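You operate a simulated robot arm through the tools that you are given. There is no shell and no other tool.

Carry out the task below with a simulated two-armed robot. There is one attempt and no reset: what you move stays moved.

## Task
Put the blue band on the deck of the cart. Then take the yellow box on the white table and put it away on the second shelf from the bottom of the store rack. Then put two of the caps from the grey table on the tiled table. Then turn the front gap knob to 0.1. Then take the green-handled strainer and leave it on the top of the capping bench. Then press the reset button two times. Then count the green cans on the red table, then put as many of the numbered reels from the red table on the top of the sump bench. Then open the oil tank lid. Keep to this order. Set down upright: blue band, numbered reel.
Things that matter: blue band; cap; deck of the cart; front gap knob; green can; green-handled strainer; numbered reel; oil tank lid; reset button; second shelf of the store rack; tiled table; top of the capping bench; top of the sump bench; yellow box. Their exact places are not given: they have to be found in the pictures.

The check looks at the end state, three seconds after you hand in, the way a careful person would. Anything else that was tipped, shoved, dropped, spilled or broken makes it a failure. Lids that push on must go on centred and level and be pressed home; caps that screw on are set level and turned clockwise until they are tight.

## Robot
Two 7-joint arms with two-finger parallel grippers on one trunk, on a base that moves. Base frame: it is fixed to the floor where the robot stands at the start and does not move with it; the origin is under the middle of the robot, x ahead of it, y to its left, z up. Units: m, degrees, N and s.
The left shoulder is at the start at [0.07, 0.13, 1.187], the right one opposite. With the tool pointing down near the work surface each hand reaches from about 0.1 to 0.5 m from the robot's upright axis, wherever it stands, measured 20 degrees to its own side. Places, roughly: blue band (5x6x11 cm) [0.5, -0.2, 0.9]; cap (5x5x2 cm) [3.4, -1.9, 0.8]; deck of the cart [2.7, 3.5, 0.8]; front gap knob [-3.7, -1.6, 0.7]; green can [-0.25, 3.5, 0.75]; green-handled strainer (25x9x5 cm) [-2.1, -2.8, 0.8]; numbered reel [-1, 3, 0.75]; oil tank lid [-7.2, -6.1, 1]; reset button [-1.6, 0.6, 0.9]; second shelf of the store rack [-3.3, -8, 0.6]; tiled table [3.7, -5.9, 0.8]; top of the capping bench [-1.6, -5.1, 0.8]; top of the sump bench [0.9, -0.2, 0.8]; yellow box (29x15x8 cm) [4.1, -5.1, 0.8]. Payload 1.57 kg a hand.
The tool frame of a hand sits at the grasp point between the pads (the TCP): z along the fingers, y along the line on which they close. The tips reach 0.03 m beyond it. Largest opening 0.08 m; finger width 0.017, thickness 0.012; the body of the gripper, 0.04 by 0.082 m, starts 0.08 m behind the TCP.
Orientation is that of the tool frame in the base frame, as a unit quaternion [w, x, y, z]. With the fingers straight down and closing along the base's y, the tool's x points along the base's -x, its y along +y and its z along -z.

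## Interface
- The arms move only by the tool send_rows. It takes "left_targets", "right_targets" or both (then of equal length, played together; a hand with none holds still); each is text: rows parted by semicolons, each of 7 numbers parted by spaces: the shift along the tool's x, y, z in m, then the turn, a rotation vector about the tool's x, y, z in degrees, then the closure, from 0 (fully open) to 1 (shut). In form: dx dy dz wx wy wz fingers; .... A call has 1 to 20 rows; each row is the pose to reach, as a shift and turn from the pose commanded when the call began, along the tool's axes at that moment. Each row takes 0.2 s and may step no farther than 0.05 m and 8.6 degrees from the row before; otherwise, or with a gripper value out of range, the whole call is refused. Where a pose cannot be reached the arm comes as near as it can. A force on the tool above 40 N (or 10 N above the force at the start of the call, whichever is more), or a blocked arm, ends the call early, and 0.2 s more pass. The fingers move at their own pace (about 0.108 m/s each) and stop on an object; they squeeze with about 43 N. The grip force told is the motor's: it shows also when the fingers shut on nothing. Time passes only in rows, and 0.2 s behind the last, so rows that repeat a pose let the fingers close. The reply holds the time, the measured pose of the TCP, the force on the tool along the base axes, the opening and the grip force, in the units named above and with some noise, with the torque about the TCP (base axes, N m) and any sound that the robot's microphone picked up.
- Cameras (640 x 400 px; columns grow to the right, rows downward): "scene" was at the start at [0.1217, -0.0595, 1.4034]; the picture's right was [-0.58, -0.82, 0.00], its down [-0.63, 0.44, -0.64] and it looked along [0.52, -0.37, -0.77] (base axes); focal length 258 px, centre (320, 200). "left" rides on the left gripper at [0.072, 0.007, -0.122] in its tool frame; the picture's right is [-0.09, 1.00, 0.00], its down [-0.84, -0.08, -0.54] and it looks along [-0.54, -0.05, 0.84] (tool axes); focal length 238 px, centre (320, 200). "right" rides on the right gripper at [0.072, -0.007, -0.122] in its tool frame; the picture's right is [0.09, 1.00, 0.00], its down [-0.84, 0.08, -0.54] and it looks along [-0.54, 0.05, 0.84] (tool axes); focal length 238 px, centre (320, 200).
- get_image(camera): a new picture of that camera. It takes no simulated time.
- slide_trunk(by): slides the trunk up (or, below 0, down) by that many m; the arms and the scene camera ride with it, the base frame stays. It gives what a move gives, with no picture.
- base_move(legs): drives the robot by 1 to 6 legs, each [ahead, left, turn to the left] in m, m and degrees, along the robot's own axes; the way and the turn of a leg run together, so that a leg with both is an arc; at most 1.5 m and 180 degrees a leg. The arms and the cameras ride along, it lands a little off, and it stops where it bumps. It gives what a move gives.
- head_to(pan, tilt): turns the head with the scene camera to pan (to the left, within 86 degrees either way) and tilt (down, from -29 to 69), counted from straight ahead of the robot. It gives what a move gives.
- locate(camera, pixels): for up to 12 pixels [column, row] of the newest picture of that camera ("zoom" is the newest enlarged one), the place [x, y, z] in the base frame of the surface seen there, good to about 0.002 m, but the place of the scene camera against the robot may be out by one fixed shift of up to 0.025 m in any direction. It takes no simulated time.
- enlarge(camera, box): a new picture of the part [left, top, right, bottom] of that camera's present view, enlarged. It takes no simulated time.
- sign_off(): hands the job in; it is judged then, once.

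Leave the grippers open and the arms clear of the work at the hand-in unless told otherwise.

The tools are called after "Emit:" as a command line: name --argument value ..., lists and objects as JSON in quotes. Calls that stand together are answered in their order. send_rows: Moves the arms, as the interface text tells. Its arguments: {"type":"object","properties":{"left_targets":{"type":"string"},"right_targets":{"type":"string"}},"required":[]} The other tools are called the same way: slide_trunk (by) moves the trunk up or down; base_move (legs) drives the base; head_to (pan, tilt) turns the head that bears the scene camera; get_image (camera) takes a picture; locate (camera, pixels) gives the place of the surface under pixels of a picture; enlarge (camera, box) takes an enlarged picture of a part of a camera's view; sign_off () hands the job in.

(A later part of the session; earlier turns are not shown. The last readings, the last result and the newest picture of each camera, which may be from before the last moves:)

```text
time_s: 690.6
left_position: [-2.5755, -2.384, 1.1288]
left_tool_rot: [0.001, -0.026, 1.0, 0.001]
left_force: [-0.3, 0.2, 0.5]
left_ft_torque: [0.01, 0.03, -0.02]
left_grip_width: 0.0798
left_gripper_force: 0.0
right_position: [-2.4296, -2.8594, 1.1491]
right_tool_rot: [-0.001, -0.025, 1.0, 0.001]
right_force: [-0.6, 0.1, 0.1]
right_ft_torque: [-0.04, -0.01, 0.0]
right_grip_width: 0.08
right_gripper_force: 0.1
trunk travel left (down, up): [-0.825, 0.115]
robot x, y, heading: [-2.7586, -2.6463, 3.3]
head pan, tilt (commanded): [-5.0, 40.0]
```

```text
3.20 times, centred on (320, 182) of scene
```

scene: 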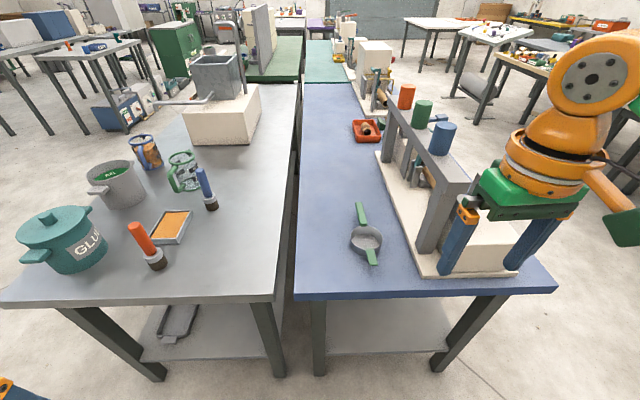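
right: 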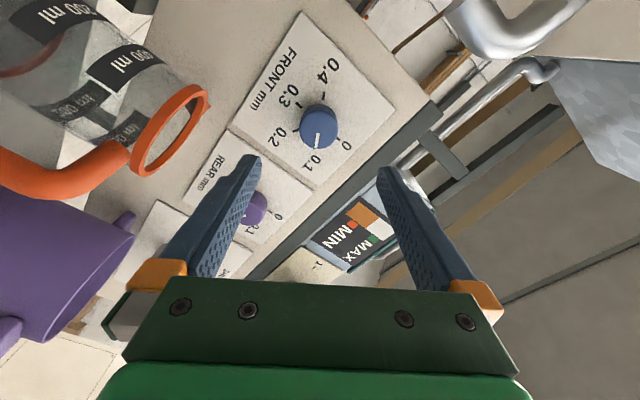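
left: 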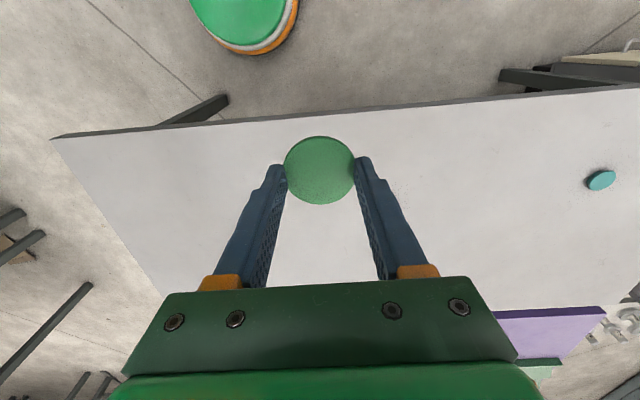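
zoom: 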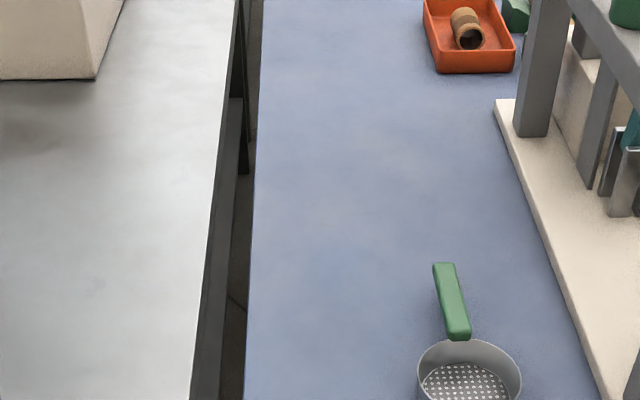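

From here the strainer is at (366,237), handle pointing away (360,205–225), with the tube machine's base to its right. I measure.

Emit:
locate --camera "scene" --pixels '[[360, 206], [362, 215], [364, 224], [366, 240], [354, 238], [380, 238], [371, 256], [372, 261], [425, 268], [392, 190], [300, 292], [540, 288]]'

Emit:
enlarge --camera "scene" --box '[320, 180, 440, 290]'

```text
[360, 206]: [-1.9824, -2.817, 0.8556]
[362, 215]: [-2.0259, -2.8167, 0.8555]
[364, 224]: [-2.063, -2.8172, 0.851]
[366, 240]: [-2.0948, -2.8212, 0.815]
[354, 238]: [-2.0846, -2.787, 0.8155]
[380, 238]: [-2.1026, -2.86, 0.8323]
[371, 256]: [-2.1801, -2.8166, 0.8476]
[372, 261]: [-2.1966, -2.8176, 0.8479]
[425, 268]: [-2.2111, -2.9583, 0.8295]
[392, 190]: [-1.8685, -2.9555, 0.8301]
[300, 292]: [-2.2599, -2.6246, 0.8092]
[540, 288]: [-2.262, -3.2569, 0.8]
```

```text
3.64 times, centred on (380, 235) of scene
```

zoom: 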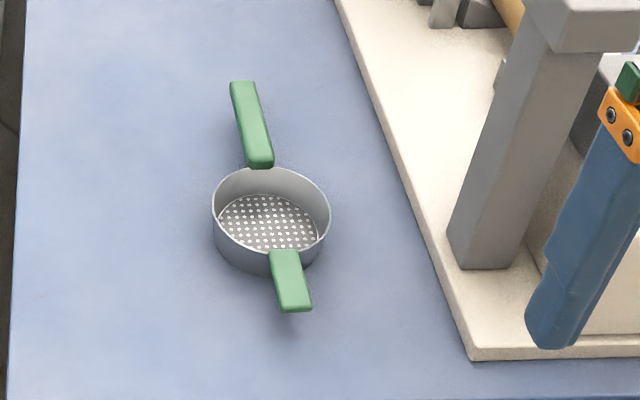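

Main handle: x -2.075…-1.975, y≈-2.805, top z≈0.8455 (true). I first move the right hand inward, away from the machine's frame, then drive 0.26 m ahead and lower the trunk.

Emit:
send_rows --right_targets "0.02 0.03 0 0 0 0 0; 0.04 0.06 0 0 0 0 0; 0.05 0.08 0 0 0 0 0; 0.05 0.08 0 0 0 0 0"

Emit:
base_move --legs '[[0.25, 0, -3.3]]'

Emit:
slide_trunk --by -0.17

Emit:
get_image --camera "right"

Emit:
get_image --camera "scene"

```text
time_s: 691.6
left_position: [-2.5752, -2.3831, 1.1299]
left_tool_rot: [0.001, -0.025, 1.0, 0.002]
left_force: [0.2, 0.0, -0.7]
left_ft_torque: [-0.04, 0.01, 0.0]
left_grip_width: 0.0798
left_gripper_force: 0.1
right_position: [-2.4844, -2.7814, 1.1499]
right_tool_rot: [0.0, -0.024, 1.0, 0.002]
right_force: [-0.5, 0.5, -0.7]
right_ft_torque: [-0.02, 0.0, 0.01]
right_grip_width: 0.0801
right_gripper_force: 0.2
trunk travel left (down, up): [-0.825, 0.115]
robot x, y, heading: [-2.7641, -2.6454, 3.3]
head pan, tilt (commanded): [-5.0, 40.0]
```

```text
time_s: 693.4
left_position: [-2.314, -2.3887, 1.1294]
left_tool_rot: [0.003, 0.005, 1.0, 0.001]
left_force: [-0.5, 1.0, 0.6]
left_ft_torque: [-0.02, -0.03, 0.01]
left_grip_width: 0.0802
left_gripper_force: 0.1
right_position: [-2.2462, -2.7913, 1.1493]
right_tool_rot: [0.001, 0.006, 1.0, 0.001]
right_force: [-1.0, 0.2, -0.6]
right_ft_torque: [0.0, -0.07, -0.03]
right_grip_width: 0.0796
right_gripper_force: 0.1
trunk travel left (down, up): [-0.825, 0.115]
robot x, y, heading: [-2.5152, -2.6397, -0.6]
head pan, tilt (commanded): [-5.0, 40.0]
```

```text
time_s: 695.3
left_position: [-2.312, -2.3888, 0.9586]
left_tool_rot: [0.002, 0.004, 1.0, 0.002]
left_force: [-0.7, 0.7, 0.8]
left_ft_torque: [-0.03, 0.0, 0.02]
left_grip_width: 0.0802
left_gripper_force: 0.0
right_position: [-2.246, -2.7914, 0.9793]
right_tool_rot: [-0.001, 0.006, 1.0, 0.001]
right_force: [-0.4, 0.1, 0.6]
right_ft_torque: [-0.02, 0.02, 0.0]
right_grip_width: 0.0799
right_gripper_force: 0.0
trunk travel left (down, up): [-0.655, 0.285]
robot x, y, heading: [-2.5149, -2.6397, -0.5]
head pan, tilt (commanded): [-5.0, 40.0]
```

```text
taken
```

right: 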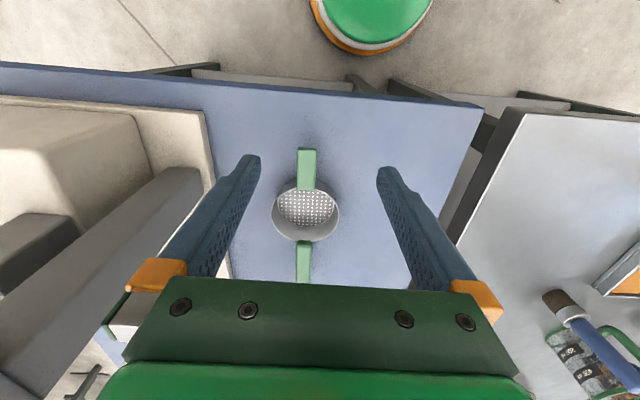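

```text
taken
```

scene: 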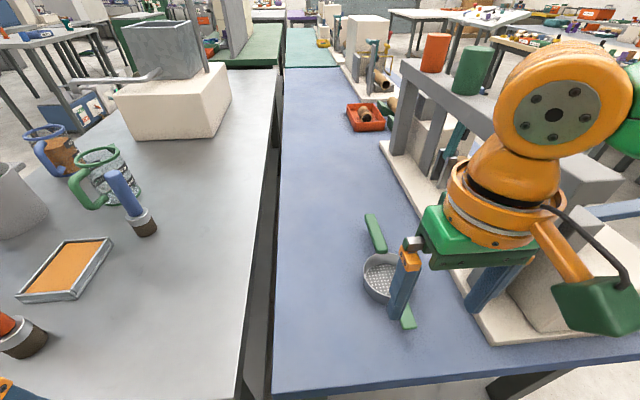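

I locate the handle with the right camera.

Emit:
locate --camera "right" --pixels '[[303, 245], [303, 260], [303, 275], [298, 260], [309, 260], [306, 155], [306, 180], [306, 215], [275, 215], [338, 210], [200, 130]]'

```text
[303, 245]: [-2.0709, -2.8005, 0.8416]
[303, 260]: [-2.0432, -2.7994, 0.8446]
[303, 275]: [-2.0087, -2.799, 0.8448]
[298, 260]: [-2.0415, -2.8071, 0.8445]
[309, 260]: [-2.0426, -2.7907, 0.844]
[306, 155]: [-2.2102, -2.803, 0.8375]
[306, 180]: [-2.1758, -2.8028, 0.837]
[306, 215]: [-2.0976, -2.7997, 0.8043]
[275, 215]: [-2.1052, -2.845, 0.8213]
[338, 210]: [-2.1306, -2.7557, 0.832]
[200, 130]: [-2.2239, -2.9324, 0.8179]
```

Handle: y≈-2.799, top z 0.8445, starts at x≈-2.073. I move above it at x=-2.05 with a 20° forward pitch.

Emit:
send_rows --right_targets "-0.033 -0.001 0.01 0 -4 0 0; -0.066 -0.003 0.022 0 -8 0 0; -0.1 -0.004 0.035 0 -12 0 0; -0.133 -0.005 0.048 0 -16 0 0; -0.165 -0.007 0.06 0 -20 0 0; -0.196 -0.0076 0.075 0 -20 0 0; -0.196 -0.0076 0.075 0 -20 0 0"

Emit:
get_image --camera "right"

```text
time_s: 696.9
left_position: [-2.3118, -2.3877, 0.9592]
left_tool_rot: [0.002, 0.005, 1.0, 0.001]
left_force: [-0.1, 0.3, 0.6]
left_ft_torque: [-0.01, 0.03, 0.02]
left_grip_width: 0.08
left_gripper_force: 0.0
right_position: [-2.0496, -2.8009, 0.9043]
right_tool_rot: [0.174, 0.006, 0.985, 0.001]
right_force: [0.3, 0.1, 0.9]
right_ft_torque: [-0.01, 0.01, 0.03]
right_grip_width: 0.08
right_gripper_force: 0.0
trunk travel left (down, up): [-0.655, 0.285]
robot x, y, heading: [-2.5146, -2.6422, -0.4]
head pan, tilt (commanded): [-5.0, 40.0]
```

```text
taken
```

right: 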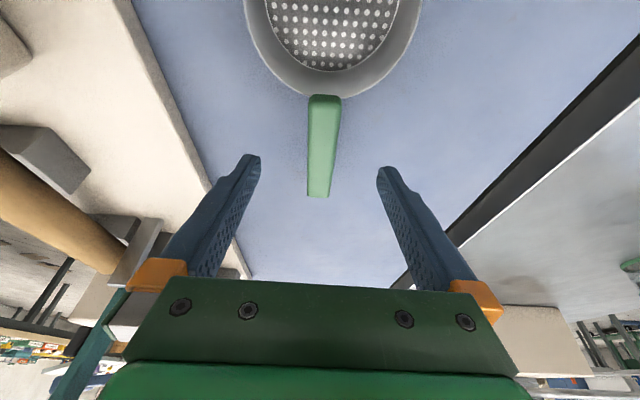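

The handle lies between the fingers. I lower 6.8 cm straight down and close.

Emit:
send_rows --right_targets "0.007 0 0.019 0 0 0 0; 0.014 0 0.038 0 0 0 0; 0.0205 0 0.056 0 0 0 0; 0.0233 0 0.0639 0 0 0 0; 0.0233 0 0.0639 0 0 0 0; 0.0233 0 0.0639 0 0 0 0.4; 0.0233 0 0.0639 0 0 0 0.8; 0.0233 0 0.0639 0 0 0 1; 0.0233 0 0.0639 0 0 0 1; 0.0233 0 0.0639 0 0 0 1"

Emit:
get_image --camera "right"

```text
time_s: 699.1
left_position: [-2.3122, -2.3898, 0.9595]
left_tool_rot: [0.001, 0.005, 1.0, 0.001]
left_force: [-0.1, 1.1, 0.2]
left_ft_torque: [0.01, -0.02, 0.0]
left_grip_width: 0.0799
left_gripper_force: 0.0
right_position: [-2.0486, -2.7989, 0.8356]
right_tool_rot: [0.173, 0.006, 0.985, 0.0]
right_force: [0.4, -0.8, 0.1]
right_ft_torque: [0.04, -0.04, 0.04]
right_grip_width: 0.0232
right_gripper_force: 36.1
trunk travel left (down, up): [-0.655, 0.285]
robot x, y, heading: [-2.5127, -2.6394, -0.1]
head pan, tilt (commanded): [-5.0, 40.0]
```

```text
taken
```

right: 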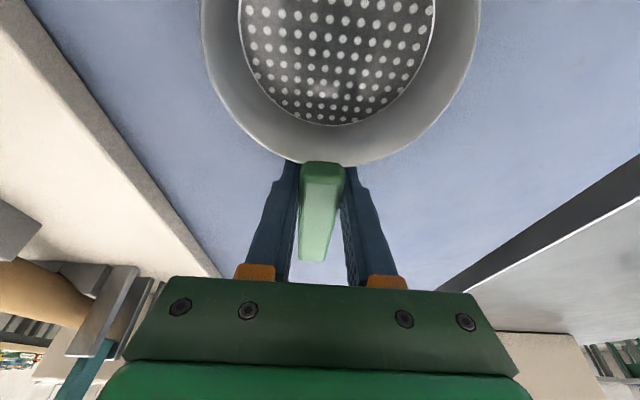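

Gripped (23 mm). I lift 10 cm and check that it hangs level.

Emit:
send_rows --right_targets "-0.003 0 -0.009 0 0 0 1; -0.01 0 -0.028 0 0 0 1; -0.02 0 -0.056 0 0 0 1; -0.034 0 -0.094 0 0 0 1; -0.034 0 -0.094 0 0 0 1"

Emit:
get_image --camera "right"

Emit:
get_image --camera "scene"

```text
time_s: 700.3
left_position: [-2.3114, -2.3887, 0.9597]
left_tool_rot: [0.001, 0.005, 1.0, 0.002]
left_force: [0.6, -0.1, 0.7]
left_ft_torque: [0.0, 0.01, 0.01]
left_grip_width: 0.0801
left_gripper_force: 0.0
right_position: [-2.0485, -2.8002, 0.9344]
right_tool_rot: [0.172, 0.006, 0.985, 0.0]
right_force: [-0.5, 0.5, -0.2]
right_ft_torque: [-0.03, -0.02, 0.03]
right_grip_width: 0.0237
right_gripper_force: 35.8
trunk travel left (down, up): [-0.655, 0.285]
robot x, y, heading: [-2.5144, -2.6377, -0.3]
head pan, tilt (commanded): [-5.0, 40.0]
```

```text
taken
```

right: 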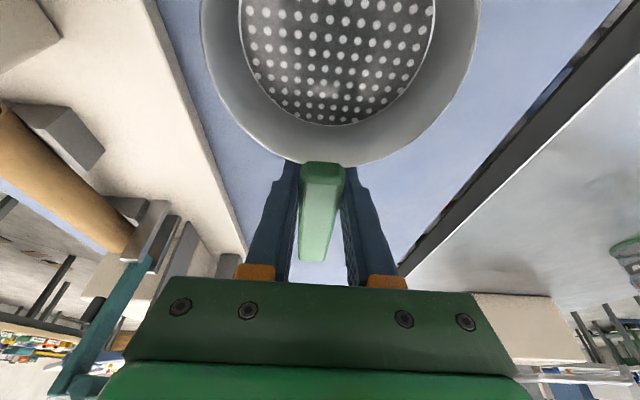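

```text
taken
```

scene: 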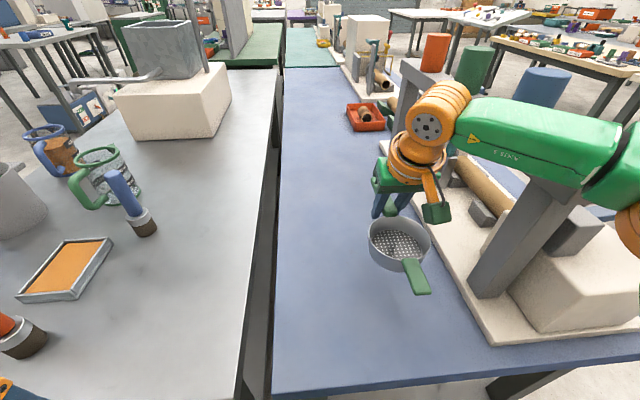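

The strainer hangs level. I raise the trunk, back away west, and look toward the capping bench at (-1.6,-5.1).

Emit:
slide_trunk --by 0.17

Emit:
base_move --legs '[[-0.5, 0, 0]]'

Emit:
send_rows --right_targets "0.03 0 -0.01 0 0 0 1; 0.06 -0.01 -0.02 0 0 0 1; 0.09 -0.02 -0.03 0 0 0 1; 0.12 -0.03 -0.04 0 0 0 1; 0.14 -0.04 -0.04 0 0 0 1"

Emit:
base_move --legs '[[0, 0, -90]]'

Emit:
head_to --pan 30 --tilt 20

Emit:
get_image --camera "scene"

```text
time_s: 702.2
left_position: [-2.3125, -2.3896, 1.1294]
left_tool_rot: [0.001, 0.005, 1.0, 0.002]
left_force: [0.3, -0.8, -0.2]
left_ft_torque: [-0.01, -0.01, 0.0]
left_grip_width: 0.0798
left_gripper_force: 0.1
right_position: [-2.049, -2.7986, 1.1042]
right_tool_rot: [0.173, 0.006, 0.985, 0.0]
right_force: [0.2, 0.6, -0.3]
right_ft_torque: [0.04, -0.04, -0.02]
right_grip_width: 0.0234
right_gripper_force: 35.9
trunk travel left (down, up): [-0.825, 0.115]
robot x, y, heading: [-2.5097, -2.644, -0.5]
head pan, tilt (commanded): [-5.0, 40.0]
```

```text
time_s: 705.2
left_position: [-2.8122, -2.3859, 1.1288]
left_tool_rot: [0.002, 0.008, 1.0, 0.001]
left_force: [-1.3, 0.5, -0.5]
left_ft_torque: [-0.01, 0.02, 0.03]
left_grip_width: 0.08
left_gripper_force: 0.0
right_position: [-2.553, -2.7997, 1.1033]
right_tool_rot: [0.172, 0.01, 0.985, -0.001]
right_force: [-0.4, -0.8, -0.4]
right_ft_torque: [0.0, -0.03, 0.03]
right_grip_width: 0.0234
right_gripper_force: 35.5
trunk travel left (down, up): [-0.825, 0.115]
robot x, y, heading: [-3.0179, -2.6384, -0.6]
head pan, tilt (commanded): [-5.0, 40.0]
```

```text
time_s: 706.4
left_position: [-2.8137, -2.3872, 1.1306]
left_tool_rot: [0.001, 0.009, 1.0, 0.001]
left_force: [-0.6, -0.1, 0.1]
left_ft_torque: [0.01, 0.01, -0.01]
left_grip_width: 0.08
left_gripper_force: 0.1
right_position: [-2.7, -2.8358, 1.0944]
right_tool_rot: [0.173, 0.01, 0.985, -0.001]
right_force: [-0.3, -0.1, -0.6]
right_ft_torque: [0.02, -0.04, -0.05]
right_grip_width: 0.0233
right_gripper_force: 35.7
trunk travel left (down, up): [-0.825, 0.115]
robot x, y, heading: [-3.0147, -2.6368, -0.8]
head pan, tilt (commanded): [-5.0, 40.0]
```

```text
time_s: 710.6
left_position: [-2.7688, -2.8451, 1.129]
left_tool_rot: [0.002, 0.719, 0.695, 0.001]
left_force: [-0.6, 0.5, -0.6]
left_ft_torque: [-0.02, -0.05, -0.04]
left_grip_width: 0.0802
left_gripper_force: 0.1
right_position: [-3.2209, -2.9493, 1.0923]
right_tool_rot: [0.121, 0.71, 0.683, -0.124]
right_force: [0.0, 0.6, -0.2]
right_ft_torque: [-0.02, 0.0, -0.02]
right_grip_width: 0.0233
right_gripper_force: 35.7
trunk travel left (down, up): [-0.825, 0.115]
robot x, y, heading: [-3.0173, -2.638, -91.7]
head pan, tilt (commanded): [-5.0, 40.0]
```

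```text
time_s: 711.6
left_position: [-2.7699, -2.8438, 1.1307]
left_tool_rot: [0.002, 0.719, 0.695, 0.0]
left_force: [0.8, -0.3, -0.2]
left_ft_torque: [-0.02, -0.02, -0.01]
left_grip_width: 0.0799
left_gripper_force: 0.1
right_position: [-3.2208, -2.9492, 1.0938]
right_tool_rot: [0.121, 0.71, 0.683, -0.123]
right_force: [0.0, -0.7, 0.5]
right_ft_torque: [-0.04, -0.02, 0.0]
right_grip_width: 0.0234
right_gripper_force: 35.7
trunk travel left (down, up): [-0.825, 0.115]
robot x, y, heading: [-3.0186, -2.6341, -91.8]
head pan, tilt (commanded): [30.0, 20.0]
```

```text
taken
```

scene: 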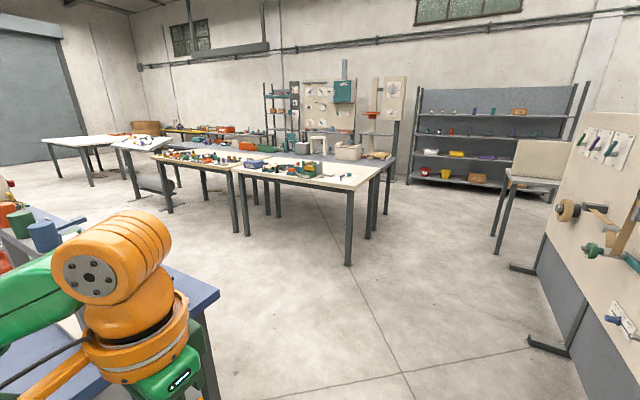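

I locate the cream-topped tables ahead to see which is the capping bench.

Emit:
locate --camera "scene" --pixels '[[350, 187], [240, 170], [300, 178], [380, 168], [160, 157], [270, 165], [345, 175], [330, 150], [348, 260], [395, 165]]'

Emit:
enlarge --camera "scene" --box '[100, 110, 420, 270]'

```text
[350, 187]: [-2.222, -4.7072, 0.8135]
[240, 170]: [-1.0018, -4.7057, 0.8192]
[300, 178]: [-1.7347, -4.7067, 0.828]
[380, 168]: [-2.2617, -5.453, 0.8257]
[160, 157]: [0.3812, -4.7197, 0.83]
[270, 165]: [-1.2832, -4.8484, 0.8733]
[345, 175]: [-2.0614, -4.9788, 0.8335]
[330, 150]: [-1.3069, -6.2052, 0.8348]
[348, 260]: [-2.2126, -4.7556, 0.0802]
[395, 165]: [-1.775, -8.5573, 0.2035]
```

```text
2.00 times, centred on (260, 190) of scene
```

zoom: 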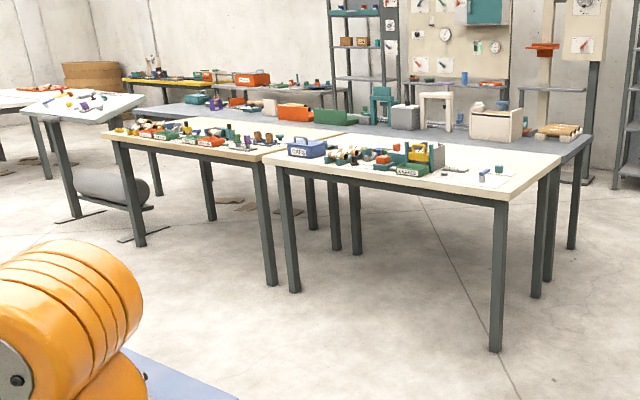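

The near table (x -1.0…-2.25, y -4.7…-5.5) is the capping bench. I drive 1.2 m south and strafe 0.9 m east to get in front of it.

Emit:
base_move --legs '[[1.25, 0, 1.8], [0, 0.9, 0]]'

Emit:
head_to --pan 5 --tilt 35

Emit:
get_image --camera "scene"

Emit:
enlarge --camera "scene" --box '[160, 100, 480, 280]'

```text
time_s: 722.3
left_position: [-1.9039, -4.1208, 1.1292]
left_tool_rot: [0.002, 0.721, 0.693, 0.001]
left_force: [-0.1, -0.3, 0.2]
left_ft_torque: [-0.02, -0.01, -0.02]
left_grip_width: 0.0799
left_gripper_force: 0.0
right_position: [-2.3568, -4.2256, 1.0939]
right_tool_rot: [0.121, 0.711, 0.682, -0.124]
right_force: [-0.2, -1.1, -1.1]
right_ft_torque: [-0.08, 0.01, 0.01]
right_grip_width: 0.0236
right_gripper_force: 35.9
trunk travel left (down, up): [-0.825, 0.115]
robot x, y, heading: [-2.1479, -3.912, -91.9]
head pan, tilt (commanded): [30.0, 20.0]
```

```text
time_s: 723.2
left_position: [-1.903, -4.1208, 1.1299]
left_tool_rot: [0.002, 0.72, 0.694, 0.001]
left_force: [-0.7, -0.6, 0.3]
left_ft_torque: [-0.02, 0.0, -0.01]
left_grip_width: 0.0799
left_gripper_force: 0.2
right_position: [-2.3543, -4.2255, 1.0938]
right_tool_rot: [0.12, 0.71, 0.682, -0.124]
right_force: [-0.2, 0.2, -1.1]
right_ft_torque: [-0.05, -0.02, -0.03]
right_grip_width: 0.0233
right_gripper_force: 35.9
trunk travel left (down, up): [-0.825, 0.115]
robot x, y, heading: [-2.1484, -3.914, -91.6]
head pan, tilt (commanded): [5.0, 35.0]
```

```text
taken
```

scene: 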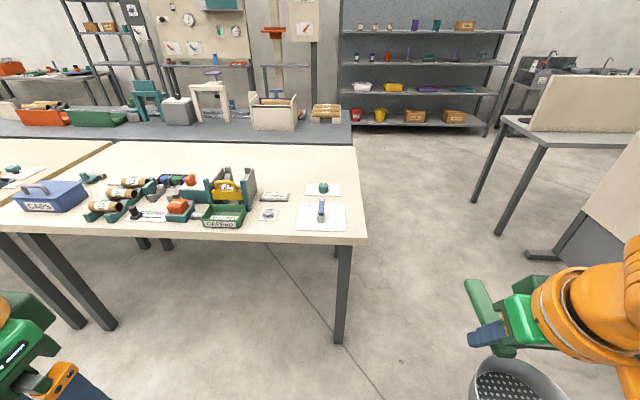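

```text
2.00 times, centred on (320, 190) of scene
```

zoom: 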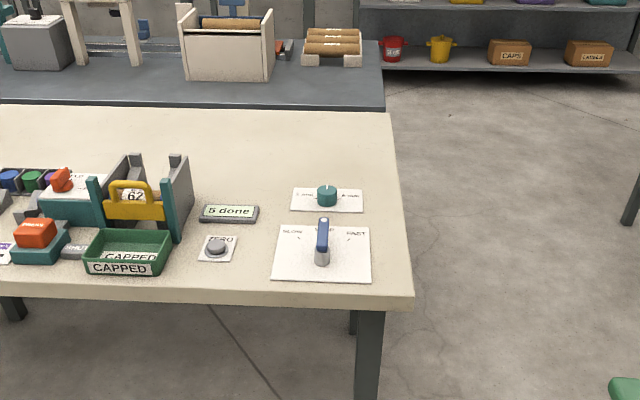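

The capping bench's back-right (south-west) part is free. I measure the free area and the nearby plates.

Emit:
locate --camera "zoom" --pixels '[[300, 190], [360, 190], [327, 188], [330, 150], [250, 150], [380, 120], [385, 170], [400, 290], [190, 170], [260, 205], [375, 105], [200, 120]]'

```text
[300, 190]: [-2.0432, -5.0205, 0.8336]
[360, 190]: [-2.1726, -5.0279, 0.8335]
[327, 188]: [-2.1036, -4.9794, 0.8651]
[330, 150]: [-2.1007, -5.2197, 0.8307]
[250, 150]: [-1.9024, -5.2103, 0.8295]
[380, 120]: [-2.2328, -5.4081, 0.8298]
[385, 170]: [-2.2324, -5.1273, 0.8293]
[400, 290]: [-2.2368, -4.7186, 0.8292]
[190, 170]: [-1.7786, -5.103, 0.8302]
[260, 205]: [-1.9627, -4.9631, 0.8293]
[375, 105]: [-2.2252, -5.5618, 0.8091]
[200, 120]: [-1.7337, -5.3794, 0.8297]
```

Bench top z≈0.82, west edge x≈-2.25; free area x -2.23…-1.75, y -5.08…-5.45. I will approach from the west end; I check the desk at right for clearance.

Emit:
locate --camera "scene" --pixels '[[540, 138], [475, 117], [497, 232], [525, 255], [473, 200], [400, 250], [420, 180]]'

```text
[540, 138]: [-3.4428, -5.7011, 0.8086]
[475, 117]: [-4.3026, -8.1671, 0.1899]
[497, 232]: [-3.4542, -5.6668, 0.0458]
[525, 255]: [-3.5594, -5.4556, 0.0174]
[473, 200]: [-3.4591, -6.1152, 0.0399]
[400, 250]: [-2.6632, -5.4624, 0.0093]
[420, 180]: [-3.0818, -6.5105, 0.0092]
```

Free. I strafe right 0.85, drive 1.22 south, and turn left to face the bench's west end.

Emit:
base_move --legs '[[0, -0.85, 1.6], [1.22, 0, 0], [0, 0, 90]]'

Emit:
head_to --pan -5 --tilt 40

Emit:
get_image --camera "scene"

```text
time_s: 737.4
left_position: [-2.8264, -4.8659, 1.1297]
left_tool_rot: [0.001, 0.006, 1.0, 0.002]
left_force: [-0.5, -0.5, 0.0]
left_ft_torque: [-0.01, -0.01, 0.03]
left_grip_width: 0.0801
left_gripper_force: 0.1
right_position: [-2.7108, -5.3153, 1.093]
right_tool_rot: [0.174, 0.007, 0.985, 0.0]
right_force: [-0.7, 0.2, -1.3]
right_ft_torque: [0.0, -0.03, -0.04]
right_grip_width: 0.0236
right_gripper_force: 35.6
trunk travel left (down, up): [-0.825, 0.115]
robot x, y, heading: [-3.0248, -5.1169, -0.8]
head pan, tilt (commanded): [5.0, 35.0]
```

```text
time_s: 738.1
left_position: [-2.828, -4.8649, 1.1289]
left_tool_rot: [0.001, 0.006, 1.0, 0.001]
left_force: [0.1, 0.8, -0.4]
left_ft_torque: [0.03, -0.02, 0.03]
left_grip_width: 0.0802
left_gripper_force: 0.1
right_position: [-2.711, -5.3151, 1.0943]
right_tool_rot: [0.172, 0.007, 0.985, -0.001]
right_force: [0.3, -0.5, -0.9]
right_ft_torque: [0.03, -0.03, -0.01]
right_grip_width: 0.0232
right_gripper_force: 36.0
trunk travel left (down, up): [-0.825, 0.115]
robot x, y, heading: [-3.0267, -5.1152, -0.5]
head pan, tilt (commanded): [-5.0, 40.0]
```

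```text
taken
```

scene: 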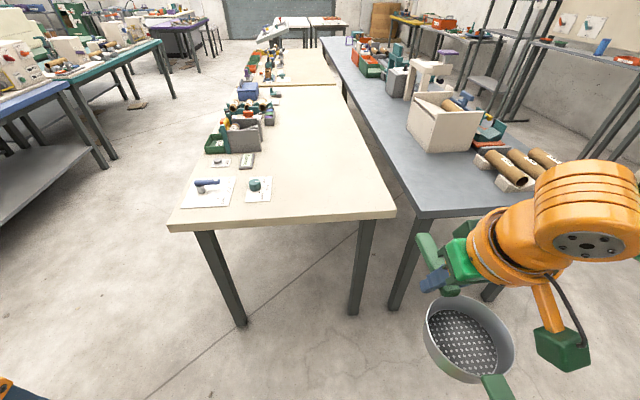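

I drive 0.49 m up to the bench, lower the trunk 0.17, and extend the strainer over the free area.

Emit:
base_move --legs '[[0.49, 0, 0.5]]'

Emit:
slide_trunk --by -0.15

Emit:
send_rows --right_targets "-0.03 0.005 0.011 0 0 0 1; -0.06 0.01 0.022 0 0 0 1; -0.09 0.018 0.033 0 0 0 1; -0.12 0.025 0.044 0 0 0 1; -0.145 0.03 0.053 0 0 0 1; -0.145 0.03 0.053 0 0 0 1"

Emit:
get_image --camera "scene"

Emit:
get_image --camera "right"

```text
time_s: 741.1
left_position: [-2.3246, -4.8685, 1.1298]
left_tool_rot: [0.001, 0.005, 1.0, 0.001]
left_force: [-1.1, 0.0, 0.0]
left_ft_torque: [0.0, 0.02, 0.03]
left_grip_width: 0.0799
left_gripper_force: 0.1
right_position: [-2.2069, -5.3179, 1.0947]
right_tool_rot: [0.173, 0.007, 0.985, -0.001]
right_force: [-0.7, 0.0, -0.1]
right_ft_torque: [0.02, -0.09, 0.03]
right_grip_width: 0.0234
right_gripper_force: 35.9
trunk travel left (down, up): [-0.825, 0.115]
robot x, y, heading: [-2.5242, -5.1217, -0.1]
head pan, tilt (commanded): [-5.0, 40.0]
```

```text
time_s: 742.8
left_position: [-2.3224, -4.8687, 0.9797]
left_tool_rot: [0.001, 0.005, 1.0, 0.001]
left_force: [-0.3, -0.1, 0.4]
left_ft_torque: [-0.01, -0.03, -0.01]
left_grip_width: 0.0799
left_gripper_force: 0.0
right_position: [-2.2052, -5.3183, 0.9431]
right_tool_rot: [0.173, 0.007, 0.985, -0.001]
right_force: [-0.3, -0.3, -1.3]
right_ft_torque: [0.0, -0.03, 0.0]
right_grip_width: 0.0236
right_gripper_force: 35.6
trunk travel left (down, up): [-0.675, 0.265]
robot x, y, heading: [-2.5204, -5.1235, -0.3]
head pan, tilt (commanded): [-5.0, 40.0]
```

```text
time_s: 744.2
left_position: [-2.3238, -4.8681, 0.9793]
left_tool_rot: [0.002, 0.006, 1.0, 0.001]
left_force: [0.1, -0.5, 0.0]
left_ft_torque: [0.01, 0.01, 0.01]
left_grip_width: 0.0801
left_gripper_force: 0.0
right_position: [-2.0513, -5.2897, 0.9429]
right_tool_rot: [0.172, 0.007, 0.985, 0.0]
right_force: [-0.3, 0.2, -0.9]
right_ft_torque: [0.0, -0.03, 0.0]
right_grip_width: 0.0234
right_gripper_force: 36.3
trunk travel left (down, up): [-0.675, 0.265]
robot x, y, heading: [-2.5269, -5.1193, -0.3]
head pan, tilt (commanded): [-5.0, 40.0]
```

```text
taken
```

scene: 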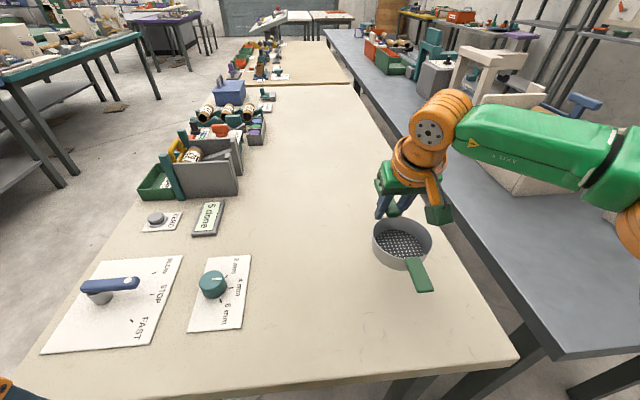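

```text
taken
```

right: 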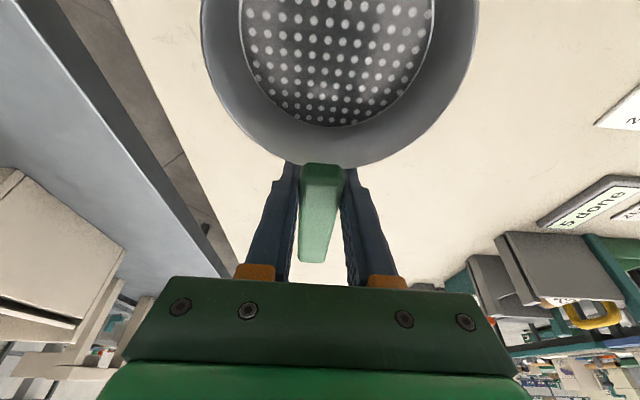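

Over the free area. I check the bench height with the right camera, then lower.

Emit:
locate --camera "right" --pixels '[[500, 150], [480, 220], [170, 80], [200, 220]]'

Emit:
send_rows --right_targets "0.009 0 0.024 0 0 0 1; 0.018 0 0.048 0 0 0 1; 0.026 0 0.072 0 0 0 1; 0.0275 0 0.0755 0 0 0 1; 0.0275 0 0.0755 0 0 0 1"

```text
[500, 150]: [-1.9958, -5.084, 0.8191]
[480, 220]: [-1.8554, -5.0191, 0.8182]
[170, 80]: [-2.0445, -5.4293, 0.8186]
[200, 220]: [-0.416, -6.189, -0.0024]
```

```text
time_s: 745.4
left_position: [-2.3226, -4.8682, 0.9794]
left_tool_rot: [0.001, 0.005, 1.0, 0.002]
left_force: [1.3, -0.1, -0.2]
left_ft_torque: [0.01, -0.01, -0.01]
left_grip_width: 0.0801
left_gripper_force: 0.1
right_position: [-2.0515, -5.2885, 0.8605]
right_tool_rot: [0.173, 0.007, 0.985, 0.0]
right_force: [0.0, 0.8, 0.1]
right_ft_torque: [0.02, -0.04, 0.0]
right_grip_width: 0.0236
right_gripper_force: 35.7
trunk travel left (down, up): [-0.675, 0.265]
robot x, y, heading: [-2.5234, -5.1227, -0.3]
head pan, tilt (commanded): [-5.0, 40.0]
```

About 5 mm left. I lower in small steps until contact.

Emit:
send_rows --right_targets "0.001 0 0.003 0 0 0 1; 0.002 0 0.005 0 0 0 1; 0.0024 0 0.0065 0 0 0 1; 0.0024 0 0.0065 0 0 0 1"

```text
time_s: 746.4
left_position: [-2.3212, -4.8692, 0.9803]
left_tool_rot: [0.0, 0.005, 1.0, 0.002]
left_force: [-0.4, -0.7, 0.0]
left_ft_torque: [-0.01, -0.02, 0.03]
left_grip_width: 0.0797
left_gripper_force: 0.1
right_position: [-2.0517, -5.287, 0.8556]
right_tool_rot: [0.172, 0.008, 0.985, 0.0]
right_force: [-0.5, -0.3, -0.4]
right_ft_torque: [-0.02, -0.03, 0.01]
right_grip_width: 0.0235
right_gripper_force: 36.4
trunk travel left (down, up): [-0.675, 0.265]
robot x, y, heading: [-2.524, -5.1218, -0.3]
head pan, tilt (commanded): [-5.0, 40.0]
```

Emit:
send_rows --right_targets "0.0004 0 0.001 0 0 0 1; 0.0007 0 0.002 0 0 0 1; 0.001 0 0.003 0 0 0 1; 0.001 0 0.003 0 0 0 1"

```text
time_s: 747.4
left_position: [-2.3237, -4.8676, 0.9782]
left_tool_rot: [0.002, 0.005, 1.0, 0.001]
left_force: [0.0, 0.2, -0.3]
left_ft_torque: [0.0, -0.02, -0.01]
left_grip_width: 0.0801
left_gripper_force: 0.1
right_position: [-2.0504, -5.2873, 0.8544]
right_tool_rot: [0.174, 0.007, 0.985, 0.0]
right_force: [7.1, -1.3, 17.2]
right_ft_torque: [0.01, 0.94, 0.09]
right_grip_width: 0.0232
right_gripper_force: 35.4
trunk travel left (down, up): [-0.675, 0.265]
robot x, y, heading: [-2.5256, -5.1222, -0.4]
head pan, tilt (commanded): [-5.0, 40.0]
```

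It stands on the bench. I relax 1 mm, open, and rise.

Emit:
send_rows --right_targets "-0.0005 0 -0.0015 0 0 0 0.8; -0.0005 0 -0.0015 0 0 0 0.4; -0.0005 0 -0.0015 0 0 0 0; -0.0005 0 -0.0015 0 0 0 0; -0.01 0 -0.028 0 0 0 0; -0.02 0 -0.056 0 0 0 0; -0.034 0 -0.094 0 0 0 0; -0.02 0 -0.12 0 0 0 0; 0.02 0 -0.12 0 0 0 0; 0.05 0 -0.12 0 0 0 0"

Emit:
get_image --camera "scene"

```text
time_s: 749.6
left_position: [-2.3225, -4.8673, 0.9796]
left_tool_rot: [0.002, 0.005, 1.0, 0.002]
left_force: [-0.1, 0.0, 0.0]
left_ft_torque: [0.02, 0.01, 0.01]
left_grip_width: 0.0796
left_gripper_force: 0.0
right_position: [-2.1399, -5.2882, 0.9501]
right_tool_rot: [0.174, 0.007, 0.985, 0.001]
right_force: [-0.1, -0.1, -0.4]
right_ft_torque: [-0.01, -0.01, 0.01]
right_grip_width: 0.08
right_gripper_force: 0.0
trunk travel left (down, up): [-0.675, 0.265]
robot x, y, heading: [-2.5227, -5.1229, -0.2]
head pan, tilt (commanded): [-5.0, 40.0]
```

```text
taken
```

scene: 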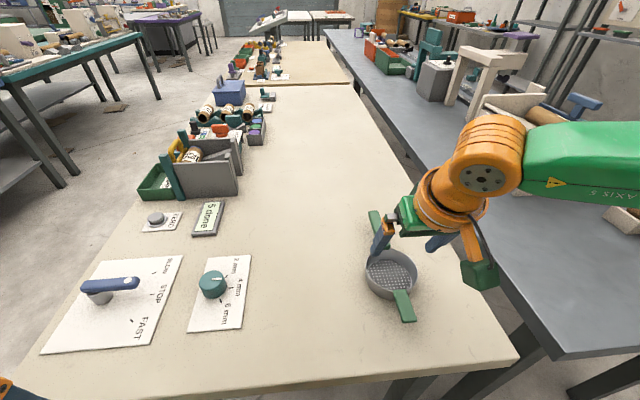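

The strainer rests on the capping bench. Next: the reset button at about (-1.6,0.6,0.9). I raise the trunk, back off west, turn north, and drive up at x≈-2.9.

Emit:
slide_trunk --by 0.15

Emit:
base_move --legs '[[-0.4, 0, 0], [0, 0, 90], [1.45, 0, 0], [1.45, 0, 0], [1.0, 0, 0]]'

Emit:
send_rows --right_targets "0.03 -0.01 -0.005 0 5 0 0; 0.06 -0.02 -0.01 0 10 0 0; 0.08 -0.03 -0.015 0 15 0 0; 0.1 -0.04 -0.02 0 20 0 0; 0.1 -0.04 -0.02 0 20 0 0"

Emit:
head_to --pan -20 --tilt 15

Emit:
get_image --camera "scene"

```text
time_s: 751.4
left_position: [-2.3215, -4.8678, 1.1292]
left_tool_rot: [0.002, 0.006, 1.0, 0.002]
left_force: [-0.7, -0.2, -0.6]
left_ft_torque: [0.0, 0.01, -0.02]
left_grip_width: 0.0799
left_gripper_force: 0.1
right_position: [-2.1392, -5.288, 1.0977]
right_tool_rot: [0.172, 0.007, 0.985, 0.0]
right_force: [-0.2, 0.8, -0.3]
right_ft_torque: [0.0, -0.01, 0.04]
right_grip_width: 0.0802
right_gripper_force: 0.2
trunk travel left (down, up): [-0.825, 0.115]
robot x, y, heading: [-2.5219, -5.122, -0.2]
head pan, tilt (commanded): [-5.0, 40.0]
```

```text
time_s: 776.1
left_position: [-3.1904, -1.0091, 1.1296]
left_tool_rot: [0.0, 0.713, -0.701, -0.002]
left_force: [-0.7, 0.5, 0.0]
left_ft_torque: [0.02, 0.0, 0.01]
left_grip_width: 0.0799
left_gripper_force: 0.1
right_position: [-2.7769, -0.8133, 1.0983]
right_tool_rot: [-0.122, 0.702, -0.691, -0.124]
right_force: [-0.7, -0.1, -0.1]
right_ft_torque: [-0.02, -0.01, 0.03]
right_grip_width: 0.0803
right_gripper_force: 0.1
trunk travel left (down, up): [-0.825, 0.115]
robot x, y, heading: [-2.9366, -1.2057, 91.5]
head pan, tilt (commanded): [-5.0, 40.0]
```

```text
time_s: 777.3
left_position: [-3.1917, -1.0069, 1.13]
left_tool_rot: [0.0, 0.713, -0.701, -0.003]
left_force: [1.2, 0.3, -0.5]
left_ft_torque: [-0.03, 0.01, 0.03]
left_grip_width: 0.0801
left_gripper_force: 0.0
right_position: [-2.7352, -0.9139, 1.0845]
right_tool_rot: [0.001, 0.713, -0.701, 0.001]
right_force: [1.2, 0.7, -0.4]
right_ft_torque: [0.01, -0.03, -0.02]
right_grip_width: 0.0801
right_gripper_force: 0.1
trunk travel left (down, up): [-0.825, 0.115]
robot x, y, heading: [-2.9342, -1.2015, 91.4]
head pan, tilt (commanded): [-5.0, 40.0]
```

```text
time_s: 778.2
left_position: [-3.1914, -1.0079, 1.129]
left_tool_rot: [0.0, 0.713, -0.701, -0.002]
left_force: [-0.9, 0.1, 0.0]
left_ft_torque: [-0.03, 0.0, 0.03]
left_grip_width: 0.08
left_gripper_force: 0.2
right_position: [-2.7347, -0.913, 1.0841]
right_tool_rot: [0.001, 0.712, -0.702, 0.0]
right_force: [0.2, 0.2, 0.4]
right_ft_torque: [0.02, 0.0, 0.01]
right_grip_width: 0.0798
right_gripper_force: 0.2
trunk travel left (down, up): [-0.825, 0.115]
robot x, y, heading: [-2.9352, -1.2003, 91.3]
head pan, tilt (commanded): [-20.0, 15.0]
```

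```text
taken
```

scene: 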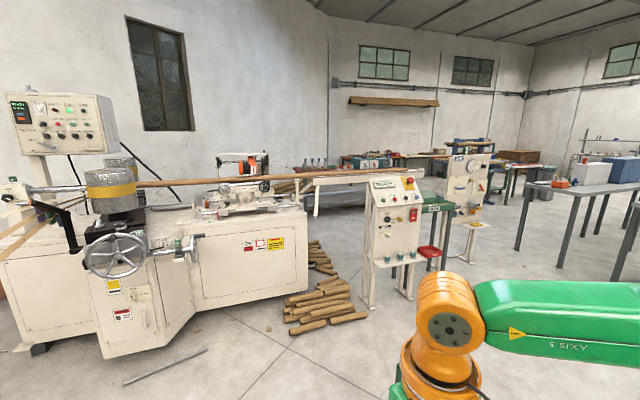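

There is a small control stand at (395,215) with buttons. I zoom in to find the reset button near (-1.6,0.6,0.9).

Emit:
enlarge --camera "scene" --box '[340, 160, 500, 300]'

Emit:
locate --camera "scene" --pixels '[[385, 185], [408, 182], [412, 214], [385, 218], [395, 255], [435, 250], [368, 300], [470, 165], [473, 210], [320, 320], [410, 298]]'

```text
2.86 times, centred on (420, 230) of scene
```

zoom: 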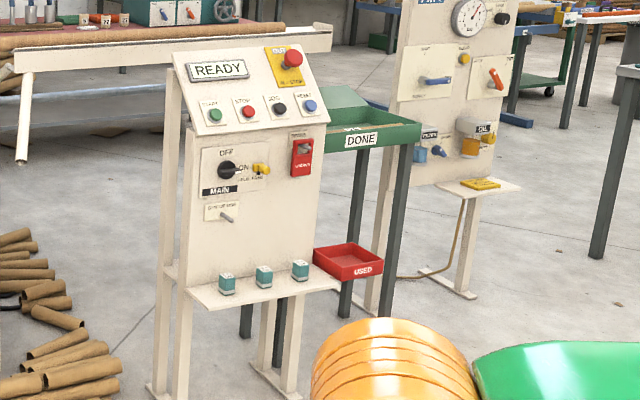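

```text
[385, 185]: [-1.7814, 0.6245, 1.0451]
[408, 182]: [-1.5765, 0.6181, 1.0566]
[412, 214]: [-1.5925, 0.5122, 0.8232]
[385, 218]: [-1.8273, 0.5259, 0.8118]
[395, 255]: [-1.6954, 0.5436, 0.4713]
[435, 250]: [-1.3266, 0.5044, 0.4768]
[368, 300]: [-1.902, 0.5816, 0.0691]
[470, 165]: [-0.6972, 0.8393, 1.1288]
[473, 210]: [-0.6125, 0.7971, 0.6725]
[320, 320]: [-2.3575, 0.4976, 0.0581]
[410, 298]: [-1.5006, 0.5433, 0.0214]
```

The slanted panel has START (green), STOP (red), JOG (black) and RESET (blue) buttons. RESET is the blue one at zoom (310,106). I locate it and the panel's slope.

Emit:
locate --camera "zoom" --pixels '[[310, 106], [280, 108], [247, 111], [214, 115], [190, 50], [315, 70], [205, 130], [325, 118], [290, 60], [225, 170], [300, 160], [240, 230]]'

```text
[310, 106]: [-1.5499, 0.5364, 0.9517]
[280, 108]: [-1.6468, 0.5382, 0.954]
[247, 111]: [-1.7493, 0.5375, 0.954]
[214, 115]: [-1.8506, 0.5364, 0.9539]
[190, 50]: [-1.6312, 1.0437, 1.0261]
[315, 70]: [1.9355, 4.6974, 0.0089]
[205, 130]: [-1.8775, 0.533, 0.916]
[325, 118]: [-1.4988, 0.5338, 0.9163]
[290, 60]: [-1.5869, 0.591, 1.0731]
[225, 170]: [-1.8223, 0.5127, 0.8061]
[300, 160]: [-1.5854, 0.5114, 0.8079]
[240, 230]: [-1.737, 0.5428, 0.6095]
```

RESET (true) ≈(-1.56,0.548,0.943); the panel slopes about 55°, so I will press along forward-down (35° below horizontal) with closed fingers. I drive to (-1.71,-0.35) facing north.

Emit:
base_move --legs '[[0, -1.2, -1.3], [0.85, 0, 0]]'

Emit:
head_to --pan -5 --tilt 30

Emit:
get_image --camera "scene"

```text
time_s: 788.3
left_position: [-1.9654, -0.1495, 1.1282]
left_tool_rot: [0.001, -0.692, 0.722, 0.003]
left_force: [-0.3, -0.7, 0.9]
left_ft_torque: [-0.01, 0.02, 0.01]
left_grip_width: 0.0801
left_gripper_force: 0.1
right_position: [-1.5034, -0.0811, 1.0837]
right_tool_rot: [-0.001, -0.692, 0.722, 0.001]
right_force: [0.2, 0.5, 0.3]
right_ft_torque: [0.04, 0.02, 0.05]
right_grip_width: 0.0801
right_gripper_force: 0.1
trunk travel left (down, up): [-0.825, 0.115]
robot x, y, heading: [-1.7222, -0.3565, 87.9]
head pan, tilt (commanded): [-20.0, 15.0]
```

```text
time_s: 789.1
left_position: [-1.9656, -0.1478, 1.1298]
left_tool_rot: [0.0, -0.692, 0.722, 0.002]
left_force: [-0.1, -0.8, -0.2]
left_ft_torque: [0.01, 0.01, -0.04]
left_grip_width: 0.0802
left_gripper_force: 0.1
right_position: [-1.5042, -0.0809, 1.0842]
right_tool_rot: [-0.001, -0.691, 0.723, 0.0]
right_force: [0.6, 1.1, 0.3]
right_ft_torque: [-0.01, 0.01, -0.01]
right_grip_width: 0.0801
right_gripper_force: 0.1
trunk travel left (down, up): [-0.825, 0.115]
robot x, y, heading: [-1.72, -0.3588, 87.9]
head pan, tilt (commanded): [-5.0, 30.0]
```

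```text
taken
```

scene: 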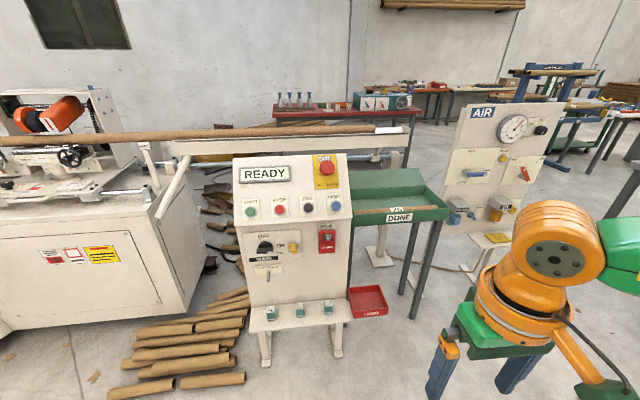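

I zoom on the panel to confirm the RESET label and measure.

Emit:
enlarge --camera "scene" --box '[225, 145, 365, 235]'

Emit:
locate --camera "scene" --pixels '[[335, 207], [307, 208], [328, 168], [340, 218], [345, 160], [240, 223], [238, 165], [300, 325], [265, 330], [260, 178]]'

```text
4.44 times, centred on (295, 190) of scene
```

zoom: 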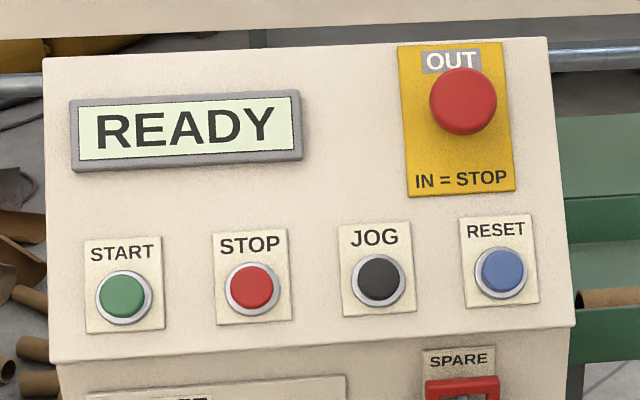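

```text
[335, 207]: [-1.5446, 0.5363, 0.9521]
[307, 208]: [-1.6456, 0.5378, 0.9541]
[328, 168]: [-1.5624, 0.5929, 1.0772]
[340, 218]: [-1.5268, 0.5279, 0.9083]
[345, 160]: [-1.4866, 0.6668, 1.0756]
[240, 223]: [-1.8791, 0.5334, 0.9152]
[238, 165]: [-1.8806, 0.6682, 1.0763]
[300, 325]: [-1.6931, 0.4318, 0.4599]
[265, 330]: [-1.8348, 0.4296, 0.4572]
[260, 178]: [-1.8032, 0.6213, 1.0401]
```

RESET is confirmed. Panel slope is 50°, so I press along (forward 0.766, down 0.642) with the hand pitched 50°. I drive 0.36 m ahead and lower the trunk 0.08.

Emit:
base_move --legs '[[0.35, 0, 2.1]]'

Emit:
slide_trunk --by -0.08

Emit:
send_rows --right_targets "-0.024 0.008 0 0 -6.25 0 0; -0.048 0.015 0 0 -12.5 0 0; -0.072 0.023 0 0 -18.75 0 0.3; -0.096 0.031 0 0 -25 0 0.6; -0.12 0.039 0 0 -31.25 0 1; -0.145 0.046 0 0 -37.5 0 1; -0.169 0.054 0 0 -43.75 0 1; -0.193 0.062 0 0 -50 0 1; -0.193 0.062 0 0 -50 0 1; -0.193 0.062 0 0 -50 0 1"

Emit:
get_image --camera "right"

Emit:
get_image --camera "scene"

```text
time_s: 791.4
left_position: [-1.9648, 0.1903, 1.1292]
left_tool_rot: [0.001, -0.705, 0.709, 0.004]
left_force: [0.3, 1.0, -0.2]
left_ft_torque: [0.04, -0.02, 0.02]
left_grip_width: 0.0796
left_gripper_force: 0.2
right_position: [-1.5066, 0.2758, 1.0837]
right_tool_rot: [0.0, -0.704, 0.71, 0.0]
right_force: [0.1, 0.5, -0.8]
right_ft_torque: [0.01, 0.01, 0.01]
right_grip_width: 0.0799
right_gripper_force: 0.1
trunk travel left (down, up): [-0.825, 0.115]
robot x, y, heading: [-1.7132, -0.0074, 90.0]
head pan, tilt (commanded): [-5.0, 30.0]
```

```text
time_s: 792.5
left_position: [-1.9655, 0.193, 1.0501]
left_tool_rot: [0.001, -0.705, 0.709, 0.002]
left_force: [-0.2, 0.3, 0.2]
left_ft_torque: [-0.01, 0.02, -0.03]
left_grip_width: 0.0798
left_gripper_force: 0.1
right_position: [-1.5057, 0.2764, 1.0047]
right_tool_rot: [-0.002, -0.704, 0.711, -0.001]
right_force: [-0.2, 0.5, 0.3]
right_ft_torque: [0.0, -0.01, 0.01]
right_grip_width: 0.0803
right_gripper_force: 0.1
trunk travel left (down, up): [-0.745, 0.195]
robot x, y, heading: [-1.7142, -0.0054, 89.8]
head pan, tilt (commanded): [-5.0, 30.0]
```

```text
time_s: 794.7
left_position: [-1.9664, 0.1934, 1.0493]
left_tool_rot: [0.0, -0.705, 0.709, 0.002]
left_force: [0.5, 0.0, -0.1]
left_ft_torque: [-0.02, 0.01, -0.01]
left_grip_width: 0.0799
left_gripper_force: 0.1
right_position: [-1.5676, 0.4709, 1.0048]
right_tool_rot: [0.3, -0.637, 0.645, 0.297]
right_force: [-0.2, -0.5, 0.2]
right_ft_torque: [-0.02, -0.01, 0.02]
right_grip_width: 0.0
right_gripper_force: 21.4
trunk travel left (down, up): [-0.745, 0.195]
robot x, y, heading: [-1.7089, -0.0047, 89.8]
head pan, tilt (commanded): [-5.0, 30.0]
```

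```text
taken
```

right: 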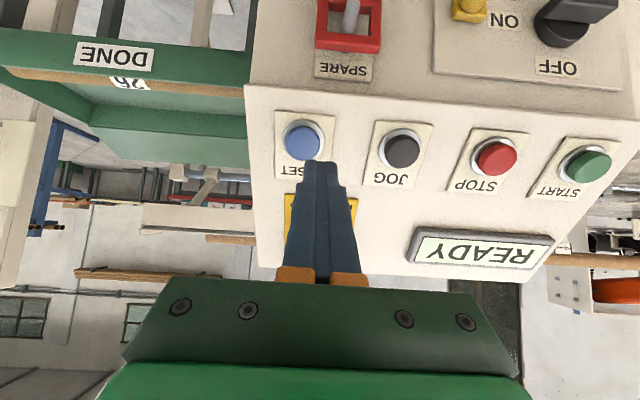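

```text
taken
```

scene: 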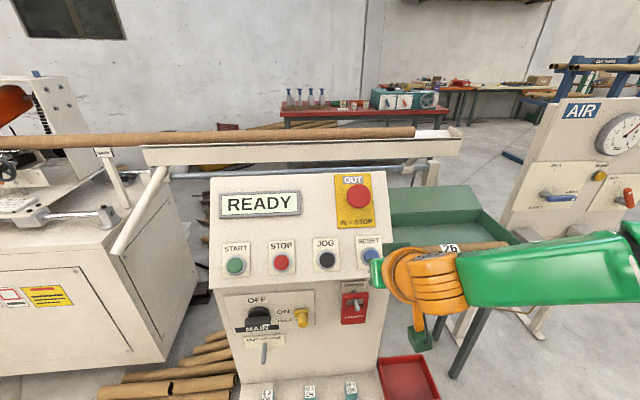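

The closed fingertips are near RESET. I locate the button's face precisely with the right camera.

Emit:
locate --camera "right" --pixels '[[303, 141], [290, 141], [316, 141], [303, 128], [303, 154], [350, 150], [403, 150], [260, 190], [380, 220], [290, 100]]'

```text
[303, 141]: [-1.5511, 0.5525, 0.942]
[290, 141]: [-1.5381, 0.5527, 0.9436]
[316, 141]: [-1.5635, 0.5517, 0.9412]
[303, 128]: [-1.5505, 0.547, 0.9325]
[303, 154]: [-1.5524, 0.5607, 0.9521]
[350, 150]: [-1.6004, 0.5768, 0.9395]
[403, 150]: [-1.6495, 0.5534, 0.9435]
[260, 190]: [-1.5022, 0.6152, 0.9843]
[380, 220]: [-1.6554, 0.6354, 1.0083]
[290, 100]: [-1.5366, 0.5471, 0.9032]
```

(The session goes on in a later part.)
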